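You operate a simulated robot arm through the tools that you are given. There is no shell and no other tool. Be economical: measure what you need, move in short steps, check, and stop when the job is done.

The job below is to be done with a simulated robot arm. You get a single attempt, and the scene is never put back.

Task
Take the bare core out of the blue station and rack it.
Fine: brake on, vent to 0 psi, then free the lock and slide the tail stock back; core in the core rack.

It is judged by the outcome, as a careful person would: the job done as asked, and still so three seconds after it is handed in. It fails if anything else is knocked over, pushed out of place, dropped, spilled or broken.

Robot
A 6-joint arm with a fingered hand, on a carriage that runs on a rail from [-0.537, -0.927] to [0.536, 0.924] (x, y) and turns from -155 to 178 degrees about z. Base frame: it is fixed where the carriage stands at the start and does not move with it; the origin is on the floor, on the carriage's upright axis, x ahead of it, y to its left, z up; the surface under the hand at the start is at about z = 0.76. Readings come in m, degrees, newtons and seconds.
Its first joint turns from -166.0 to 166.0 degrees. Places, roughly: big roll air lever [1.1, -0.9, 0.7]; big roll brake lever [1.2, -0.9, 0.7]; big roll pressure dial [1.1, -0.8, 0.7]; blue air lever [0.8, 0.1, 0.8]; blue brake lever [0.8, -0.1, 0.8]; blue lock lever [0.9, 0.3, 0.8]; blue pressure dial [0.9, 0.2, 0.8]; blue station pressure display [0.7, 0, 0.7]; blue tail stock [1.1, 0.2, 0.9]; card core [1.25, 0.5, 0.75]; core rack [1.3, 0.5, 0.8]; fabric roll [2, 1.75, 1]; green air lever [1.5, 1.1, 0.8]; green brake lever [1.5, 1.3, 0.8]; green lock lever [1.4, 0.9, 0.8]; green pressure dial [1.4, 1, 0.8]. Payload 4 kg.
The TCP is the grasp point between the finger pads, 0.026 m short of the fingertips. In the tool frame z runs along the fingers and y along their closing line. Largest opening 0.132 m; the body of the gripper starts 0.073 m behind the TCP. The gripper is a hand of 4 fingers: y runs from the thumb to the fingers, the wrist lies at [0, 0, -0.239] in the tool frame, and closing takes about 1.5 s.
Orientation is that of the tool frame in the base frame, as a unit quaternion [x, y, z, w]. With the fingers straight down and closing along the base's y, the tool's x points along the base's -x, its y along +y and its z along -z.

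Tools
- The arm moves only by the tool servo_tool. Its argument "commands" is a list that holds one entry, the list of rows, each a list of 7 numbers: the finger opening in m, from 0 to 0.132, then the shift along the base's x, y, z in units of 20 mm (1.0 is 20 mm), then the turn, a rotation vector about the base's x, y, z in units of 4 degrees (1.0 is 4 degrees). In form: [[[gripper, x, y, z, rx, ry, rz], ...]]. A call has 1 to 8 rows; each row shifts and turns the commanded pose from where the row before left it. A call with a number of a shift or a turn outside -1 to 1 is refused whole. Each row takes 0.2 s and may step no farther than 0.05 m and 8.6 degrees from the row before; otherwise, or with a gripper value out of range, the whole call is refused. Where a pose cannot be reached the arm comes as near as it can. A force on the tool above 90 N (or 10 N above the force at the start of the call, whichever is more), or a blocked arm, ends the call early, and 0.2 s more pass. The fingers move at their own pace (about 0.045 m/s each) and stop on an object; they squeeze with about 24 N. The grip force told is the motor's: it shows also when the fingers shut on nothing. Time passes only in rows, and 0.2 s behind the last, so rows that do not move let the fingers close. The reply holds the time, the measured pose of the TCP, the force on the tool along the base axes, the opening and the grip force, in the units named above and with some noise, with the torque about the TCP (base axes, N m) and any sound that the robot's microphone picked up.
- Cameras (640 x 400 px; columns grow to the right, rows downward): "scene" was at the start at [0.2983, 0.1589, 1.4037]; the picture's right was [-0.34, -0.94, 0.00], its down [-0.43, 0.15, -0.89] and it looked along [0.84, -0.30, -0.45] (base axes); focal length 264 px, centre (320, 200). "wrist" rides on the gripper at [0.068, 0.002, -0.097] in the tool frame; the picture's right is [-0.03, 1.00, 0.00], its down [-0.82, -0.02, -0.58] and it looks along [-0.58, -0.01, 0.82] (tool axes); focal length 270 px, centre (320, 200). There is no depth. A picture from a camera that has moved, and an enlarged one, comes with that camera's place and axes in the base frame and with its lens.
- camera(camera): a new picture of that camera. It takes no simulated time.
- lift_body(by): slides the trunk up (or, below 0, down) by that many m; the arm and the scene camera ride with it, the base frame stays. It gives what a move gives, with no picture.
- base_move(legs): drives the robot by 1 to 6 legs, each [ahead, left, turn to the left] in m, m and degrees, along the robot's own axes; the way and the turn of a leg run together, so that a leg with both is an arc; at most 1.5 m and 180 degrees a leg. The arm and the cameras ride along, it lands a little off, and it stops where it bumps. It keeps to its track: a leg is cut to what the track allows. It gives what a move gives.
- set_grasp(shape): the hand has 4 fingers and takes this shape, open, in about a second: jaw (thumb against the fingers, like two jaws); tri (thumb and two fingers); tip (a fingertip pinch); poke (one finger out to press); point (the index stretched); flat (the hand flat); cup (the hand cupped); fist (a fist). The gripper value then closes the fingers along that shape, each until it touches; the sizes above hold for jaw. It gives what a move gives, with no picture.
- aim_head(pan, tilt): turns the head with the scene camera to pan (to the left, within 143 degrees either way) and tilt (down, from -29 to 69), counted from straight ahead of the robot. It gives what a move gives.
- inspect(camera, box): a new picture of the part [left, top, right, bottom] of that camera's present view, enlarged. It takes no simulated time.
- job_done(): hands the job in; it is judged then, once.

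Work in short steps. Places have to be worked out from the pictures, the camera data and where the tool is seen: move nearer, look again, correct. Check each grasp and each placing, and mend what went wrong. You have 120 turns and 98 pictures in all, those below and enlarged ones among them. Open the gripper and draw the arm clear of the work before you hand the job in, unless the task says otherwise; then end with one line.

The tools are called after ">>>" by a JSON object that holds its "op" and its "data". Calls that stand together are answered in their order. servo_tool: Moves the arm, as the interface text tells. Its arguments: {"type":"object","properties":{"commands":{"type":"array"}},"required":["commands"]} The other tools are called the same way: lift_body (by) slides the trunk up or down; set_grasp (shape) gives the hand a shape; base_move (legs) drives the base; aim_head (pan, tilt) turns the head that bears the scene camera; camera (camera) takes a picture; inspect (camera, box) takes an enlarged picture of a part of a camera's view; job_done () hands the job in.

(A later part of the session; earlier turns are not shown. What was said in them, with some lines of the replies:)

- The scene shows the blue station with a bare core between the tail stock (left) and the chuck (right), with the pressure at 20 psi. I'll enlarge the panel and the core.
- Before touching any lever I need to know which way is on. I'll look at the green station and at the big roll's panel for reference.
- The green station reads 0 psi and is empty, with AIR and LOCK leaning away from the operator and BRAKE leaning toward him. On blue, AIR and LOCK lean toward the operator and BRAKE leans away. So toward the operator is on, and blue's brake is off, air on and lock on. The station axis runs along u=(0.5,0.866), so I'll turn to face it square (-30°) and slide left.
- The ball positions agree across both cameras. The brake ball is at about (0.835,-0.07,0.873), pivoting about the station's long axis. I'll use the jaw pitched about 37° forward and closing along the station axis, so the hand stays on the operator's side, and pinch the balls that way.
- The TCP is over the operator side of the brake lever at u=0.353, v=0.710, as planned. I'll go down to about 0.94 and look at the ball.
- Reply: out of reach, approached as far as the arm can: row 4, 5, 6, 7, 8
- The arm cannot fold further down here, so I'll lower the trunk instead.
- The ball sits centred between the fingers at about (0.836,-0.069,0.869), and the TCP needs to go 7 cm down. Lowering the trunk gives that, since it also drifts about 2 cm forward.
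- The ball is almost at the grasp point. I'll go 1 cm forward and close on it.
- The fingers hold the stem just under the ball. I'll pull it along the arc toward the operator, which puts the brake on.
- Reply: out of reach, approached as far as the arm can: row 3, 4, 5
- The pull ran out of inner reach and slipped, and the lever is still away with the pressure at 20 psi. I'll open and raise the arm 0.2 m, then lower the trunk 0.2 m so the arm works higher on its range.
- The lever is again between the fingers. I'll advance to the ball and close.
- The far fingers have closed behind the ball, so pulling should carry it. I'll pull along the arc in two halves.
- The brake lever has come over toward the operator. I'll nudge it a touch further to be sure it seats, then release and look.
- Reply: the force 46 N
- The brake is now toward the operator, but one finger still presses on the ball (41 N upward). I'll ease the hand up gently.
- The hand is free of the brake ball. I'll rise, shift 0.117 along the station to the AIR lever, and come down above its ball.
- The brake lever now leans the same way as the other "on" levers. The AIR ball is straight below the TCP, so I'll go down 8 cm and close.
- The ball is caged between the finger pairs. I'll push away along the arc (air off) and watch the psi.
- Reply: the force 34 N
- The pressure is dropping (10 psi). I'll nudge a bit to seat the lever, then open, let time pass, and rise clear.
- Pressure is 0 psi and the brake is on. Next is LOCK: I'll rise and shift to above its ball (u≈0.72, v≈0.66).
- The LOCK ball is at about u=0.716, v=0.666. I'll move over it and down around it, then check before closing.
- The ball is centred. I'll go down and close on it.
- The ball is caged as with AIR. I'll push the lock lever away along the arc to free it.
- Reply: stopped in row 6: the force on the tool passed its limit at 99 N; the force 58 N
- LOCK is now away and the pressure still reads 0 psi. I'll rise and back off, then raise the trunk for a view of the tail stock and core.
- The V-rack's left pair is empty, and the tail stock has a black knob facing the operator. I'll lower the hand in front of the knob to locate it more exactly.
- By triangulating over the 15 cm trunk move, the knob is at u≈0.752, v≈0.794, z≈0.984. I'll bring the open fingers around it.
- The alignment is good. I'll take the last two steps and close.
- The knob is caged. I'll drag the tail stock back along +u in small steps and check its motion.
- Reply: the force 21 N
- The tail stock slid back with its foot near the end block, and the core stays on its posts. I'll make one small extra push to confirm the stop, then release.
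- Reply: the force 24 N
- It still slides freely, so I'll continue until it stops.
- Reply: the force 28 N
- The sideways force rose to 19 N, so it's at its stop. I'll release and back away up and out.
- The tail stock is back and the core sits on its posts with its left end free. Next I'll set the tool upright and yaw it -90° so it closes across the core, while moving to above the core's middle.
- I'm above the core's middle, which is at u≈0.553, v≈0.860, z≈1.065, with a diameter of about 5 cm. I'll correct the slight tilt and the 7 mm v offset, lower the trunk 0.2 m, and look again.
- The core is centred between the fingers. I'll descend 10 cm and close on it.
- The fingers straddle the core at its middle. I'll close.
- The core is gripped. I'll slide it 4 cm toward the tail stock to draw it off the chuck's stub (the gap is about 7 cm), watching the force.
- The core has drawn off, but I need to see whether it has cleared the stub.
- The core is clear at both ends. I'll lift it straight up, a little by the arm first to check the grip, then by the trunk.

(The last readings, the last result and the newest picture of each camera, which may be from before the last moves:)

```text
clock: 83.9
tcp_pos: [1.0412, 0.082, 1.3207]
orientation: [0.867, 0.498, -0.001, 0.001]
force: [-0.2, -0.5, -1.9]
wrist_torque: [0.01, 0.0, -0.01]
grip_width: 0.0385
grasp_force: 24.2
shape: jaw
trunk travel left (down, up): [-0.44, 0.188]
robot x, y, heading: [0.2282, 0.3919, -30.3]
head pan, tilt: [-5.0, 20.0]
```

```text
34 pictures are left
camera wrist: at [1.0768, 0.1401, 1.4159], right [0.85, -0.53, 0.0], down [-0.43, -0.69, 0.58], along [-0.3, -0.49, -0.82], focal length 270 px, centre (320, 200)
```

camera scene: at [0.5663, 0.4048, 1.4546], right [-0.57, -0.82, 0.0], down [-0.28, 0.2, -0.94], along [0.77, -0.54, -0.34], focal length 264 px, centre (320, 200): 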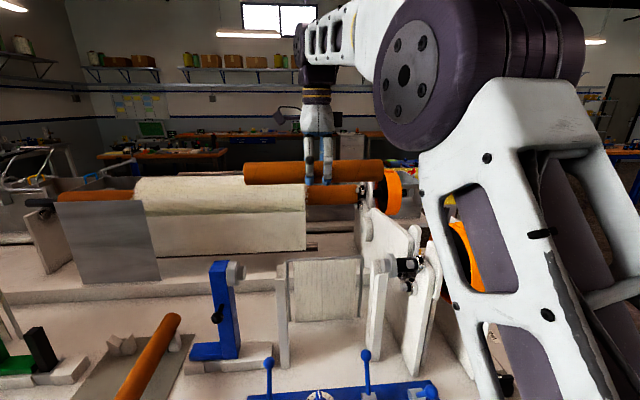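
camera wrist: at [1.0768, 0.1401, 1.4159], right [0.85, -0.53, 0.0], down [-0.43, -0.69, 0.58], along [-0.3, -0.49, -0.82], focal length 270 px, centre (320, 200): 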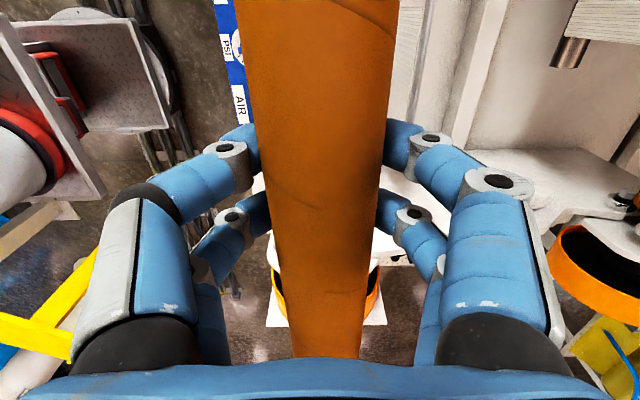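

The core is held level. I'll drive left along the rail 0.57 m so the rack is straight ahead, then look.

>>> {"op": "base_move", "data": {"legs": [[0, 0.57, 0]]}}

>>> {"op": "servo_tool", "data": {"commands": [[[0.03, 0, 0, 0, 0, 0, 1], [0.03, 0, 0, 0, 0, 0, 1], [0.03, 0, 0, 0, 0, 0, 1], [0.03, 0, 0, 0, 0, 0, 1], [0.03, 0, 0, 0, 0, 0, 1], [0.03, 0, 0, 0, 0, 0, 1], [0.03, 0, 0, 0, 0, 0, 1], [0.03, 0, 0, 0, 0, 0, 1]]]}}

>>> {"op": "servo_tool", "data": {"commands": [[[0.03, 0, 0, 0, 0, 0, 1], [0.03, 0, 0, 0, 0, 0, 1], [0.03, 0, 0, 0, 0, 0, 1], [0.03, 0, 0, 0, 0, 0, 1], [0.03, 0, 0, 0, 0, 0, 1], [0.03, 0, 0, 0, 0, 0, 1], [0.03, 0, 0, 0, 0, 0, 1], [0.03, 0, 0, 0, 0, 0, 1]]]}}

>>> {"op": "servo_tool", "data": {"commands": [[[0.03, 0, 0, 0, 0, 0, 1], [0.03, 0, 0, 0, 0, 0, 1], [0.03, 0, 0, 0, 0, 0, 1], [0.03, 0, 0, 0, 0, 0, 1], [0.03, 0, 0, 0, 0, 0, 1], [0.03, 0, 0, 0, 0, 0, 1], [0.03, 0, 0, 0, 0, 0, 0.5]]]}}

>>> {"op": "aim_head", "data": {"pan": 0, "tilt": 40}}

>>> {"op": "camera", "data": {"camera": "scene"}}

>>> {"op": "camera", "data": {"camera": "wrist"}}

```text
clock: 87.2
tcp_pos: [1.3311, 0.5837, 1.3205]
orientation: [0.867, 0.499, 0.0, 0.001]
force: [0.4, -0.3, -1.3]
wrist_torque: [-0.05, 0.02, -0.01]
grip_width: 0.0385
grasp_force: 24.2
shape: jaw
trunk travel left (down, up): [-0.44, 0.188]
robot x, y, heading: [0.518, 0.8898, -29.6]
head pan, tilt: [-5.0, 20.0]
```

```text
clock: 89.0
tcp_pos: [1.3321, 0.5846, 1.3213]
orientation: [0.695, 0.719, 0.0, 0.001]
force: [0.5, -0.7, -1.3]
wrist_torque: [0.02, -0.01, -0.01]
grip_width: 0.0383
grasp_force: 24.4
shape: jaw
trunk travel left (down, up): [-0.44, 0.188]
robot x, y, heading: [0.5132, 0.8878, -30.1]
head pan, tilt: [-5.0, 20.0]
```

```text
clock: 90.8
tcp_pos: [1.3321, 0.5834, 1.3203]
orientation: [0.47, 0.883, 0.0, 0.001]
force: [0.3, -0.9, -1.6]
wrist_torque: [-0.01, 0.02, 0.0]
grip_width: 0.0385
grasp_force: 23.8
shape: jaw
trunk travel left (down, up): [-0.44, 0.188]
robot x, y, heading: [0.5159, 0.891, -29.6]
head pan, tilt: [-5.0, 20.0]
```

```text
clock: 92.4
tcp_pos: [1.3319, 0.584, 1.3213]
orientation: [0.259, 0.966, 0.0, 0.001]
force: [-0.4, -0.4, -2.0]
wrist_torque: [0.01, -0.01, -0.02]
grip_width: 0.0383
grasp_force: 24.0
shape: jaw
trunk travel left (down, up): [-0.44, 0.188]
robot x, y, heading: [0.5139, 0.8926, -30.3]
head pan, tilt: [-5.0, 20.0]
```

```text
clock: 93.2
tcp_pos: [1.3317, 0.5853, 1.321]
orientation: [0.26, 0.966, 0.001, 0.0]
force: [-0.1, 0.2, -0.9]
wrist_torque: [0.0, -0.01, 0.02]
grip_width: 0.038
grasp_force: 24.0
shape: jaw
trunk travel left (down, up): [-0.44, 0.188]
robot x, y, heading: [0.5184, 0.8904, -29.9]
head pan, tilt: [0.0, 40.0]
```

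```text
33 pictures are left
camera scene: at [0.8531, 0.9164, 1.4233], right [-0.5, -0.87, 0.0], down [-0.56, 0.32, -0.77], along [0.67, -0.38, -0.64], focal length 264 px, centre (320, 200)
```

scene: 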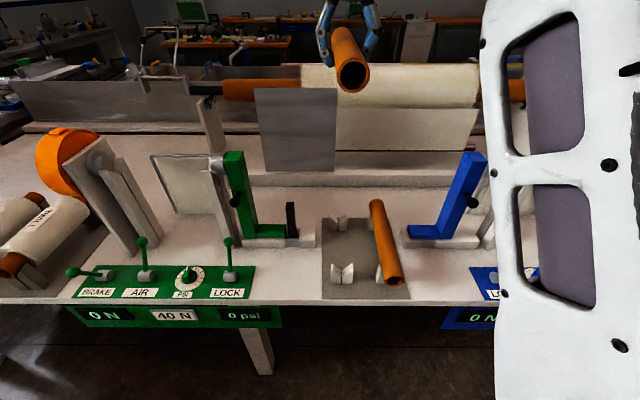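

```text
32 pictures are left
camera wrist: at [1.2727, 0.62, 1.4166], right [0.52, 0.85, 0.0], down [0.69, -0.43, 0.58], along [0.49, -0.3, -0.82], focal length 270 px, centre (320, 200)
```

wrist: 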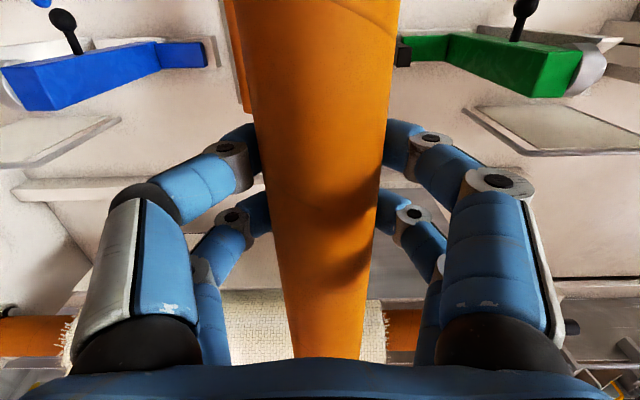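

The core is now over the rack and aligned with its slots. I'll zoom in on the rack to measure the empty V pair.

>>> {"op": "inspect", "data": {"camera": "scene", "box": [305, 190, 425, 310]}}

```text
3.33 times, centred on (365, 250) of scene
camera zoom: at [0.8531, 0.9164, 1.4233], right [-0.5, -0.87, 0.0], down [-0.56, 0.32, -0.77], along [0.67, -0.38, -0.64], focal length 880 px, centre (170, 33)
```

zoom: 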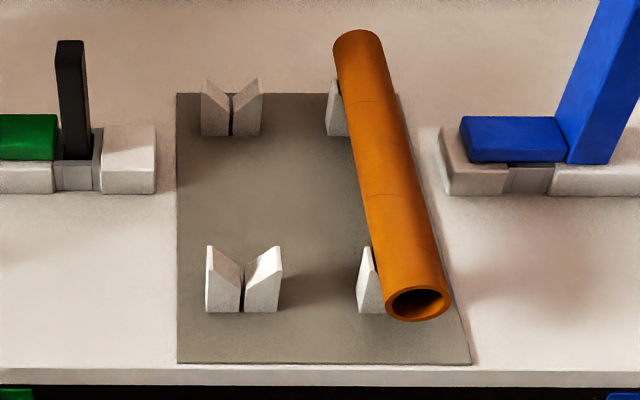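

The empty slot's V blocks are at u≈1.162, centred on v≈0.817. Their tops are at z≈0.855, and the existing core's axis is at z≈0.833. I'll shift over the slot, then lower the trunk to just above it.

>>> {"op": "servo_tool", "data": {"commands": [[[0.03, -0.725, 0.212, 0, 0, 0, 0], [0.03, -0.725, 0.212, 0, 0, 0, 0], [0.03, -0.725, 0.212, 0, 0, 0, 0]]]}}

>>> {"op": "lift_body", "data": {"by": -0.37}}

>>> {"op": "camera", "data": {"camera": "scene"}}

>>> {"op": "camera", "data": {"camera": "wrist"}}

```text
clock: 94.0
tcp_pos: [1.2878, 0.5955, 1.3204]
orientation: [0.26, 0.966, 0.001, 0.001]
force: [0.4, -0.8, -2.1]
wrist_torque: [0.03, -0.03, 0.02]
grip_width: 0.0381
grasp_force: 23.9
shape: jaw
trunk travel left (down, up): [-0.44, 0.188]
robot x, y, heading: [0.5151, 0.893, -29.6]
head pan, tilt: [0.0, 40.0]
```

```text
clock: 97.6
tcp_pos: [1.2896, 0.5977, 0.9507]
orientation: [0.26, 0.966, 0.002, 0.001]
force: [0.1, -0.4, -1.9]
wrist_torque: [-0.04, -0.01, 0.03]
grip_width: 0.0383
grasp_force: 23.7
shape: jaw
trunk travel left (down, up): [-0.07, 0.558]
robot x, y, heading: [0.5154, 0.8953, -29.8]
head pan, tilt: [0.0, 40.0]
```

```text
30 pictures are left
camera scene: at [0.8822, 0.8998, 1.0533], right [-0.5, -0.87, 0.0], down [-0.56, 0.32, -0.77], along [0.67, -0.38, -0.64], focal length 264 px, centre (320, 200)
```

scene: 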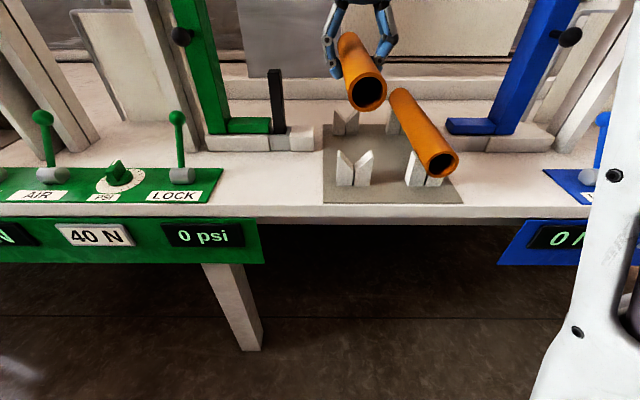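

```text
29 pictures are left
camera wrist: at [1.2295, 0.6327, 1.0462], right [0.52, 0.85, 0.0], down [0.69, -0.43, 0.58], along [0.49, -0.3, -0.82], focal length 270 px, centre (320, 200)
```

wrist: 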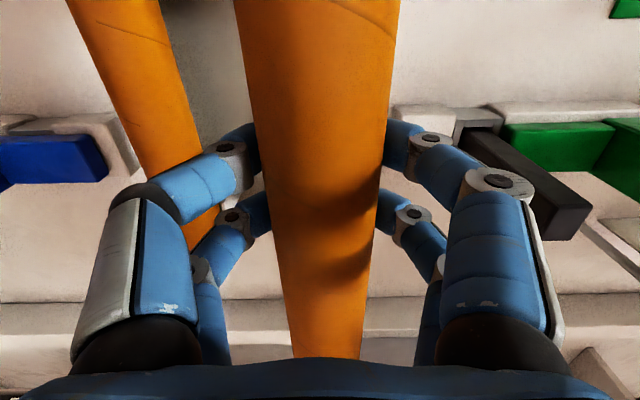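

The hand holds above the slot. I'll zoom in to check the lateral alignment of the core against the V blocks.

>>> {"op": "inspect", "data": {"camera": "scene", "box": [310, 70, 410, 200]}}

```text
3.08 times, centred on (360, 135) of scene
camera zoom: at [0.8822, 0.8998, 1.0533], right [-0.5, -0.87, 0.0], down [-0.56, 0.32, -0.77], along [0.67, -0.38, -0.64], focal length 812 px, centre (197, 400)
```

zoom: 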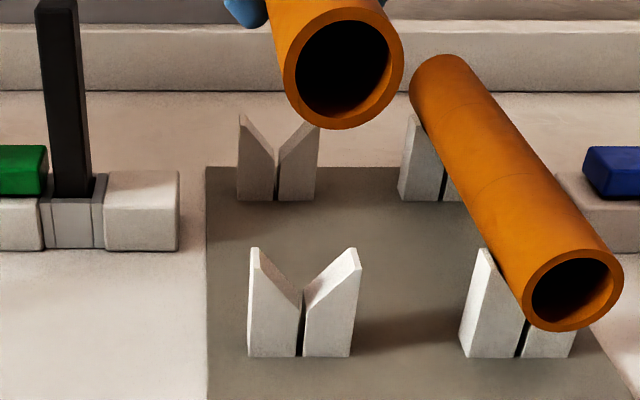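

Core and V notches line up within about 2 mm. I'll lower to about 1–2 cm above seating, then creep down.

>>> {"op": "servo_tool", "data": {"commands": [[[0.03, 0, 0, -1, 0, 0, 0], [0.03, 0, 0, -1, 0, 0, 0], [0.03, 0, 0, -1, 0, 0, 0], [0.03, 0, 0, -1, 0, 0, 0], [0.03, 0, 0, -0.4, 0, 0, 0]]]}}

>>> {"op": "inspect", "data": {"camera": "scene", "box": [310, 90, 410, 220]}}

```text
clock: 98.8
tcp_pos: [1.2893, 0.5956, 0.8629]
orientation: [0.26, 0.966, 0.001, 0.0]
force: [0.3, -0.2, -2.2]
wrist_torque: [-0.04, -0.03, 0.01]
grip_width: 0.0383
grasp_force: 23.9
shape: jaw
trunk travel left (down, up): [-0.07, 0.558]
robot x, y, heading: [0.517, 0.8885, -29.9]
head pan, tilt: [0.0, 40.0]
```

```text
3.08 times, centred on (360, 155) of scene
camera zoom: at [0.8822, 0.8998, 1.0533], right [-0.5, -0.87, 0.0], down [-0.56, 0.32, -0.77], along [0.67, -0.38, -0.64], focal length 812 px, centre (197, 338)
```

zoom: 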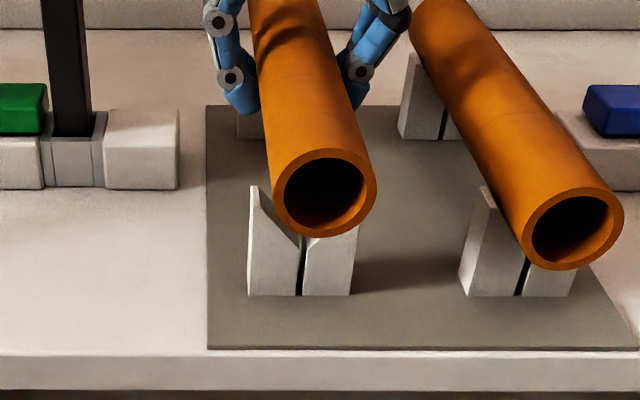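

It is almost seated, with roughly 1.5 cm to go. I'll creep down in 4 mm steps, watching the vertical force.

>>> {"op": "servo_tool", "data": {"commands": [[[0.03, 0, 0, -0.2, 0, 0, 0], [0.03, 0, 0, -0.2, 0, 0, 0], [0.03, 0, 0, -0.2, 0, 0, 0]]]}}

>>> {"op": "servo_tool", "data": {"commands": [[[0.03, 0, 0, -0.15, 0, 0, 0]]]}}

>>> {"op": "inspect", "data": {"camera": "scene", "box": [310, 90, 410, 220]}}

```text
clock: 99.6
tcp_pos: [1.2889, 0.5968, 0.8508]
orientation: [0.26, 0.966, 0.001, 0.001]
force: [-0.5, -0.2, -0.9]
wrist_torque: [0.0, -0.04, 0.01]
grip_width: 0.0381
grasp_force: 23.7
shape: jaw
trunk travel left (down, up): [-0.07, 0.558]
robot x, y, heading: [0.5145, 0.8941, -29.9]
head pan, tilt: [0.0, 40.0]
```

```text
clock: 100.0
tcp_pos: [1.2877, 0.5978, 0.8473]
orientation: [0.26, 0.966, 0.001, 0.001]
force: [0.3, 0.4, -2.0]
wrist_torque: [0.02, -0.01, 0.01]
grip_width: 0.0384
grasp_force: 23.6
shape: jaw
trunk travel left (down, up): [-0.07, 0.558]
robot x, y, heading: [0.5199, 0.8932, -29.6]
head pan, tilt: [0.0, 40.0]
```

```text
3.08 times, centred on (360, 155) of scene
camera zoom: at [0.8822, 0.8998, 1.0532], right [-0.5, -0.87, 0.0], down [-0.56, 0.32, -0.77], along [0.67, -0.38, -0.64], focal length 812 px, centre (197, 338)
```

zoom: 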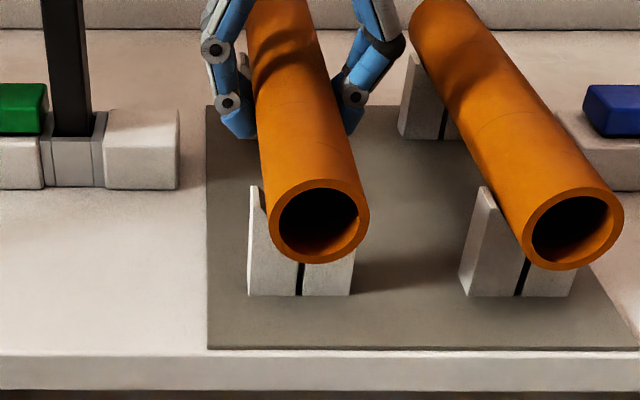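

Only about 2–3 mm remain. I'll creep on until the V takes the load.

>>> {"op": "servo_tool", "data": {"commands": [[[0.03, 0, 0, -0.1, 0, 0, 0], [0.03, 0, 0, -0.05, 0, 0, 0]]]}}

>>> {"op": "servo_tool", "data": {"commands": [[[0.03, 0, 0, -0.1, 0, 0, 0], [0.03, 0, 0, 0, 0, 0, 0]]]}}

```text
clock: 100.6
tcp_pos: [1.2901, 0.5976, 0.8431]
orientation: [0.26, 0.966, 0.0, 0.0]
force: [-0.7, 0.3, -1.9]
wrist_torque: [-0.02, -0.01, 0.02]
grip_width: 0.0383
grasp_force: 23.9
shape: jaw
trunk travel left (down, up): [-0.07, 0.558]
robot x, y, heading: [0.5183, 0.893, -29.7]
head pan, tilt: [0.0, 40.0]
```

```text
clock: 101.2
tcp_pos: [1.2878, 0.5973, 0.8431]
orientation: [0.259, 0.966, 0.001, 0.001]
force: [0.9, -0.1, -1.3]
wrist_torque: [-0.02, 0.04, -0.05]
grip_width: 0.0382
grasp_force: 24.1
shape: jaw
trunk travel left (down, up): [-0.07, 0.558]
robot x, y, heading: [0.517, 0.8878, -29.8]
head pan, tilt: [0.0, 40.0]
```

>>> {"op": "servo_tool", "data": {"commands": [[[0.03, 0, 0, -0.1, 0, 0, 0], [0.03, 0, 0, -0.05, 0, 0, 0]]]}}

>>> {"op": "inspect", "data": {"camera": "scene", "box": [310, 90, 410, 220]}}

```text
clock: 101.8
tcp_pos: [1.2901, 0.5971, 0.8387]
orientation: [0.26, 0.966, 0.001, 0.0]
force: [-1.0, 0.5, -0.8]
wrist_torque: [-0.02, 0.01, -0.03]
grip_width: 0.0381
grasp_force: 23.6
shape: jaw
trunk travel left (down, up): [-0.07, 0.558]
robot x, y, heading: [0.5159, 0.8899, -29.8]
head pan, tilt: [0.0, 40.0]
```

```text
3.08 times, centred on (360, 155) of scene
camera zoom: at [0.8822, 0.8998, 1.0532], right [-0.5, -0.87, 0.0], down [-0.56, 0.32, -0.77], along [0.67, -0.38, -0.64], focal length 812 px, centre (197, 338)
```

zoom: 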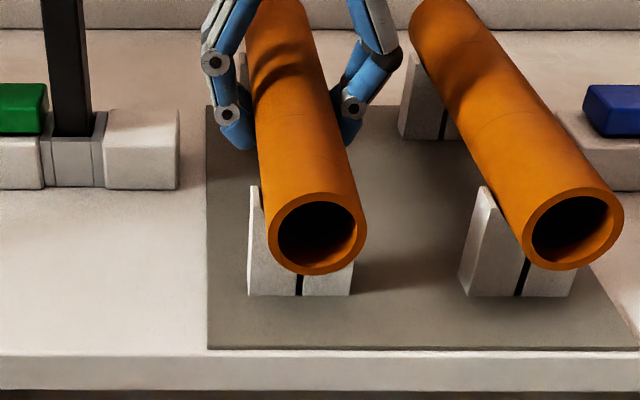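

There's no contact force yet. I'll continue in 2 mm steps.

>>> {"op": "servo_tool", "data": {"commands": [[[0.03, 0, 0, -0.1, 0, 0, 0]]]}}

>>> {"op": "servo_tool", "data": {"commands": [[[0.03, 0, 0, -0.1, 0, 0, 0]]]}}

>>> {"op": "servo_tool", "data": {"commands": [[[0.03, 0, 0, -0.1, 0, 0, 0]]]}}

>>> {"op": "inspect", "data": {"camera": "scene", "box": [310, 90, 410, 220]}}

```text
clock: 102.2
tcp_pos: [1.2886, 0.5972, 0.8388]
orientation: [0.26, 0.966, 0.001, 0.002]
force: [-1.0, -1.8, 4.9]
wrist_torque: [0.06, 0.06, -0.04]
grip_width: 0.0382
grasp_force: 23.7
shape: jaw
trunk travel left (down, up): [-0.07, 0.558]
robot x, y, heading: [0.5144, 0.8906, -29.9]
head pan, tilt: [0.0, 40.0]
```

```text
clock: 102.6
tcp_pos: [1.2887, 0.597, 0.836]
orientation: [0.259, 0.966, 0.001, 0.004]
force: [0.6, -3.1, 15.2]
wrist_torque: [0.02, -0.01, -0.04]
grip_width: 0.0388
grasp_force: 23.9
shape: jaw
trunk travel left (down, up): [-0.07, 0.558]
robot x, y, heading: [0.5187, 0.8911, -29.7]
head pan, tilt: [0.0, 40.0]
```

```text
clock: 103.0
tcp_pos: [1.2893, 0.5963, 0.8353]
orientation: [0.259, 0.966, 0.001, 0.001]
force: [-0.1, -3.2, 13.6]
wrist_torque: [0.04, -0.04, 0.01]
grip_width: 0.0386
grasp_force: 23.8
shape: jaw
trunk travel left (down, up): [-0.07, 0.558]
robot x, y, heading: [0.5132, 0.8904, -29.7]
head pan, tilt: [0.0, 40.0]
```

```text
3.08 times, centred on (360, 155) of scene
camera zoom: at [0.8818, 0.8999, 1.0534], right [-0.5, -0.87, 0.0], down [-0.56, 0.32, -0.77], along [0.67, -0.38, -0.64], focal length 812 px, centre (197, 338)
```

zoom: 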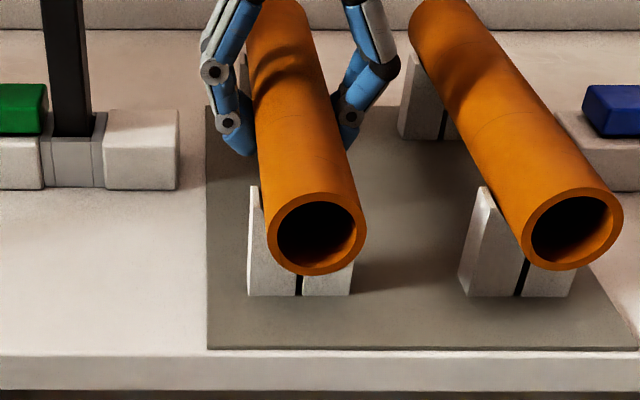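

The V blocks carry it (about 15 N upward), with the same geometry as its neighbour. I'll ease 2 mm up and open the hand.

>>> {"op": "servo_tool", "data": {"commands": [[[0.03, 0, 0, 0.08, 0, 0, 0], [0.045, 0, 0, 0, 0, 0, 0], [0.06, 0, 0, 0, 0, 0, 0], [0.08, 0, 0, 0, 0, 0, 0], [0.08, 0, 0, 0, 0, 0, 0], [0.08, 0, 0, 0, 0, 0, 0], [0.08, 0, 0, 0, 0, 0, 0]]]}}

>>> {"op": "camera", "data": {"camera": "wrist"}}

>>> {"op": "inspect", "data": {"camera": "scene", "box": [310, 90, 410, 220]}}

```text
clock: 104.6
tcp_pos: [1.29, 0.5971, 0.835]
orientation: [0.259, 0.966, 0.001, 0.001]
force: [-1.0, -0.3, -0.3]
wrist_torque: [-0.03, 0.0, -0.01]
grip_width: 0.0794
grasp_force: 0.1
shape: jaw
trunk travel left (down, up): [-0.07, 0.558]
robot x, y, heading: [0.5152, 0.8908, -29.9]
head pan, tilt: [0.0, 40.0]
```

```text
23 pictures are left
camera wrist: at [1.2306, 0.633, 0.9309], right [0.52, 0.85, 0.0], down [0.69, -0.43, 0.58], along [0.49, -0.3, -0.82], focal length 270 px, centre (320, 200)
```

wrist: 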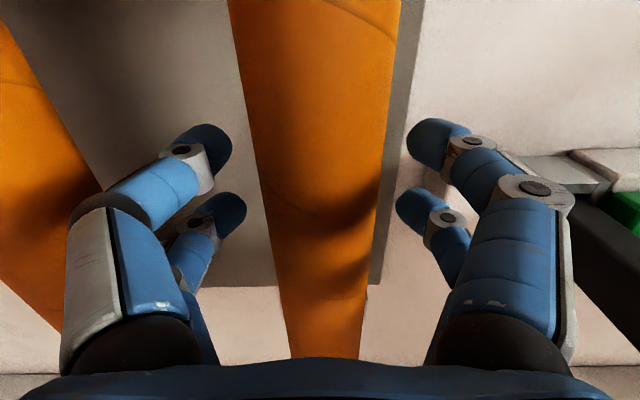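

```text
3.08 times, centred on (360, 155) of scene
camera zoom: at [0.8821, 0.8998, 1.0533], right [-0.5, -0.87, 0.0], down [-0.56, 0.32, -0.77], along [0.67, -0.38, -0.64], focal length 812 px, centre (197, 338)
```

zoom: 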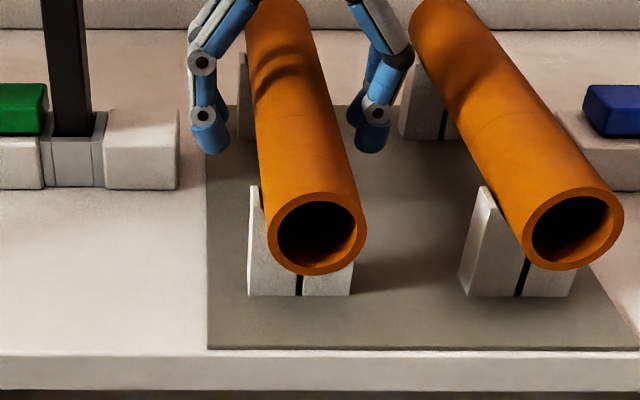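

The core rests in its slot with the fingers clear. I'll rise straight up and check the whole scene.

>>> {"op": "servo_tool", "data": {"commands": [[[0.08, 0, 0, 0.5, 0, 0, 0], [0.08, 0, 0, 1, 0, 0, 0], [0.08, 0, 0, 1, 0, 0, 0], [0.08, 0, 0, 1, 0, 0, 0]]]}}

>>> {"op": "lift_body", "data": {"by": 0.4}}

>>> {"op": "aim_head", "data": {"pan": -20, "tilt": 32}}

>>> {"op": "camera", "data": {"camera": "scene"}}

>>> {"op": "camera", "data": {"camera": "wrist"}}

```text
clock: 105.6
tcp_pos: [1.2876, 0.5961, 0.9061]
orientation: [0.26, 0.966, 0.001, 0.001]
force: [-0.3, 0.5, -0.2]
wrist_torque: [-0.01, -0.01, 0.0]
grip_width: 0.0793
grasp_force: 0.1
shape: jaw
trunk travel left (down, up): [-0.07, 0.558]
robot x, y, heading: [0.5151, 0.8923, -29.8]
head pan, tilt: [0.0, 40.0]
```

```text
clock: 109.5
tcp_pos: [1.2884, 0.5961, 1.3042]
orientation: [0.26, 0.966, 0.001, 0.001]
force: [-0.4, -0.1, -0.3]
wrist_torque: [0.0, 0.01, 0.02]
grip_width: 0.0794
grasp_force: 0.1
shape: jaw
trunk travel left (down, up): [-0.47, 0.158]
robot x, y, heading: [0.5145, 0.8888, -29.6]
head pan, tilt: [0.0, 40.0]
```

```text
clock: 110.3
tcp_pos: [1.288, 0.5959, 1.3047]
orientation: [0.26, 0.966, 0.001, 0.001]
force: [-0.5, 0.4, -0.4]
wrist_torque: [0.0, 0.02, -0.04]
grip_width: 0.0794
grasp_force: 0.0
shape: jaw
trunk travel left (down, up): [-0.47, 0.158]
robot x, y, heading: [0.5155, 0.894, -29.8]
head pan, tilt: [-20.0, 32.0]
```

```text
21 pictures are left
camera scene: at [0.8227, 0.8986, 1.4656], right [-0.76, -0.65, 0.0], down [-0.34, 0.4, -0.85], along [0.55, -0.65, -0.53], focal length 264 px, centre (320, 200)
```

scene: 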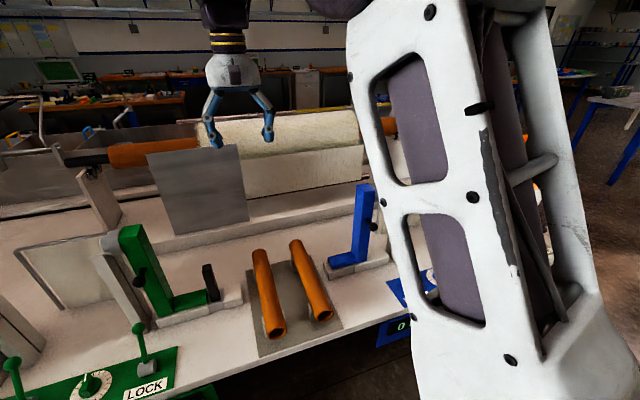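

```text
20 pictures are left
camera wrist: at [1.2294, 0.6328, 1.4008], right [0.52, 0.85, 0.0], down [0.69, -0.43, 0.58], along [0.49, -0.3, -0.82], focal length 270 px, centre (320, 200)
```

wrist: 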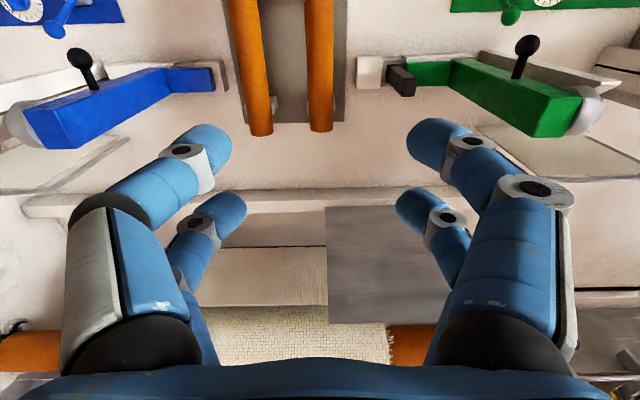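

Both cores lie in the rack. I'll drive back along the rail, clear of the work, and confirm the blue panel's final state.

>>> {"op": "base_move", "data": {"legs": [[0, -0.3, 0]]}}

>>> {"op": "aim_head", "data": {"pan": -15, "tilt": 42}}

>>> {"op": "camera", "data": {"camera": "scene"}}

```text
clock: 112.3
tcp_pos: [1.1384, 0.3398, 1.3052]
orientation: [0.257, 0.966, 0.001, 0.001]
force: [1.0, -0.7, -0.7]
wrist_torque: [-0.01, 0.0, 0.02]
grip_width: 0.0799
grasp_force: 0.1
shape: jaw
trunk travel left (down, up): [-0.47, 0.158]
robot x, y, heading: [0.3643, 0.6307, -29.8]
head pan, tilt: [-20.0, 32.0]
```

```text
clock: 113.1
tcp_pos: [1.1393, 0.3401, 1.3052]
orientation: [0.258, 0.966, 0.001, 0.002]
force: [-0.3, 0.1, 0.4]
wrist_torque: [0.03, 0.01, -0.03]
grip_width: 0.0794
grasp_force: 0.1
shape: jaw
trunk travel left (down, up): [-0.47, 0.158]
robot x, y, heading: [0.3664, 0.6316, -29.6]
head pan, tilt: [-15.0, 42.0]
```

```text
19 pictures are left
camera scene: at [0.6734, 0.6493, 1.4505], right [-0.7, -0.71, 0.0], down [-0.48, 0.47, -0.74], along [0.53, -0.52, -0.67], focal length 264 px, centre (320, 200)
```

scene: 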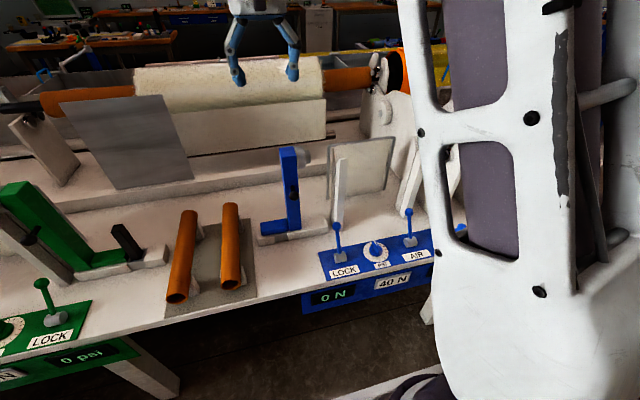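

The core is in the rack, the tail stock is back, and LOCK and AIR are away. The brake lever is behind the arm in this view, but it was toward the operator when last seen. The arm is clear and the hand open, so I'm handing in.

>>> {"op": "job_done", "data": {}}

```text
The job is handed in.
```

The blue station's core is now in the empty slot of the core rack. I put the brake on, vented the air to 0 psi, freed the lock and slid the tail stock back to its stop, in that order.
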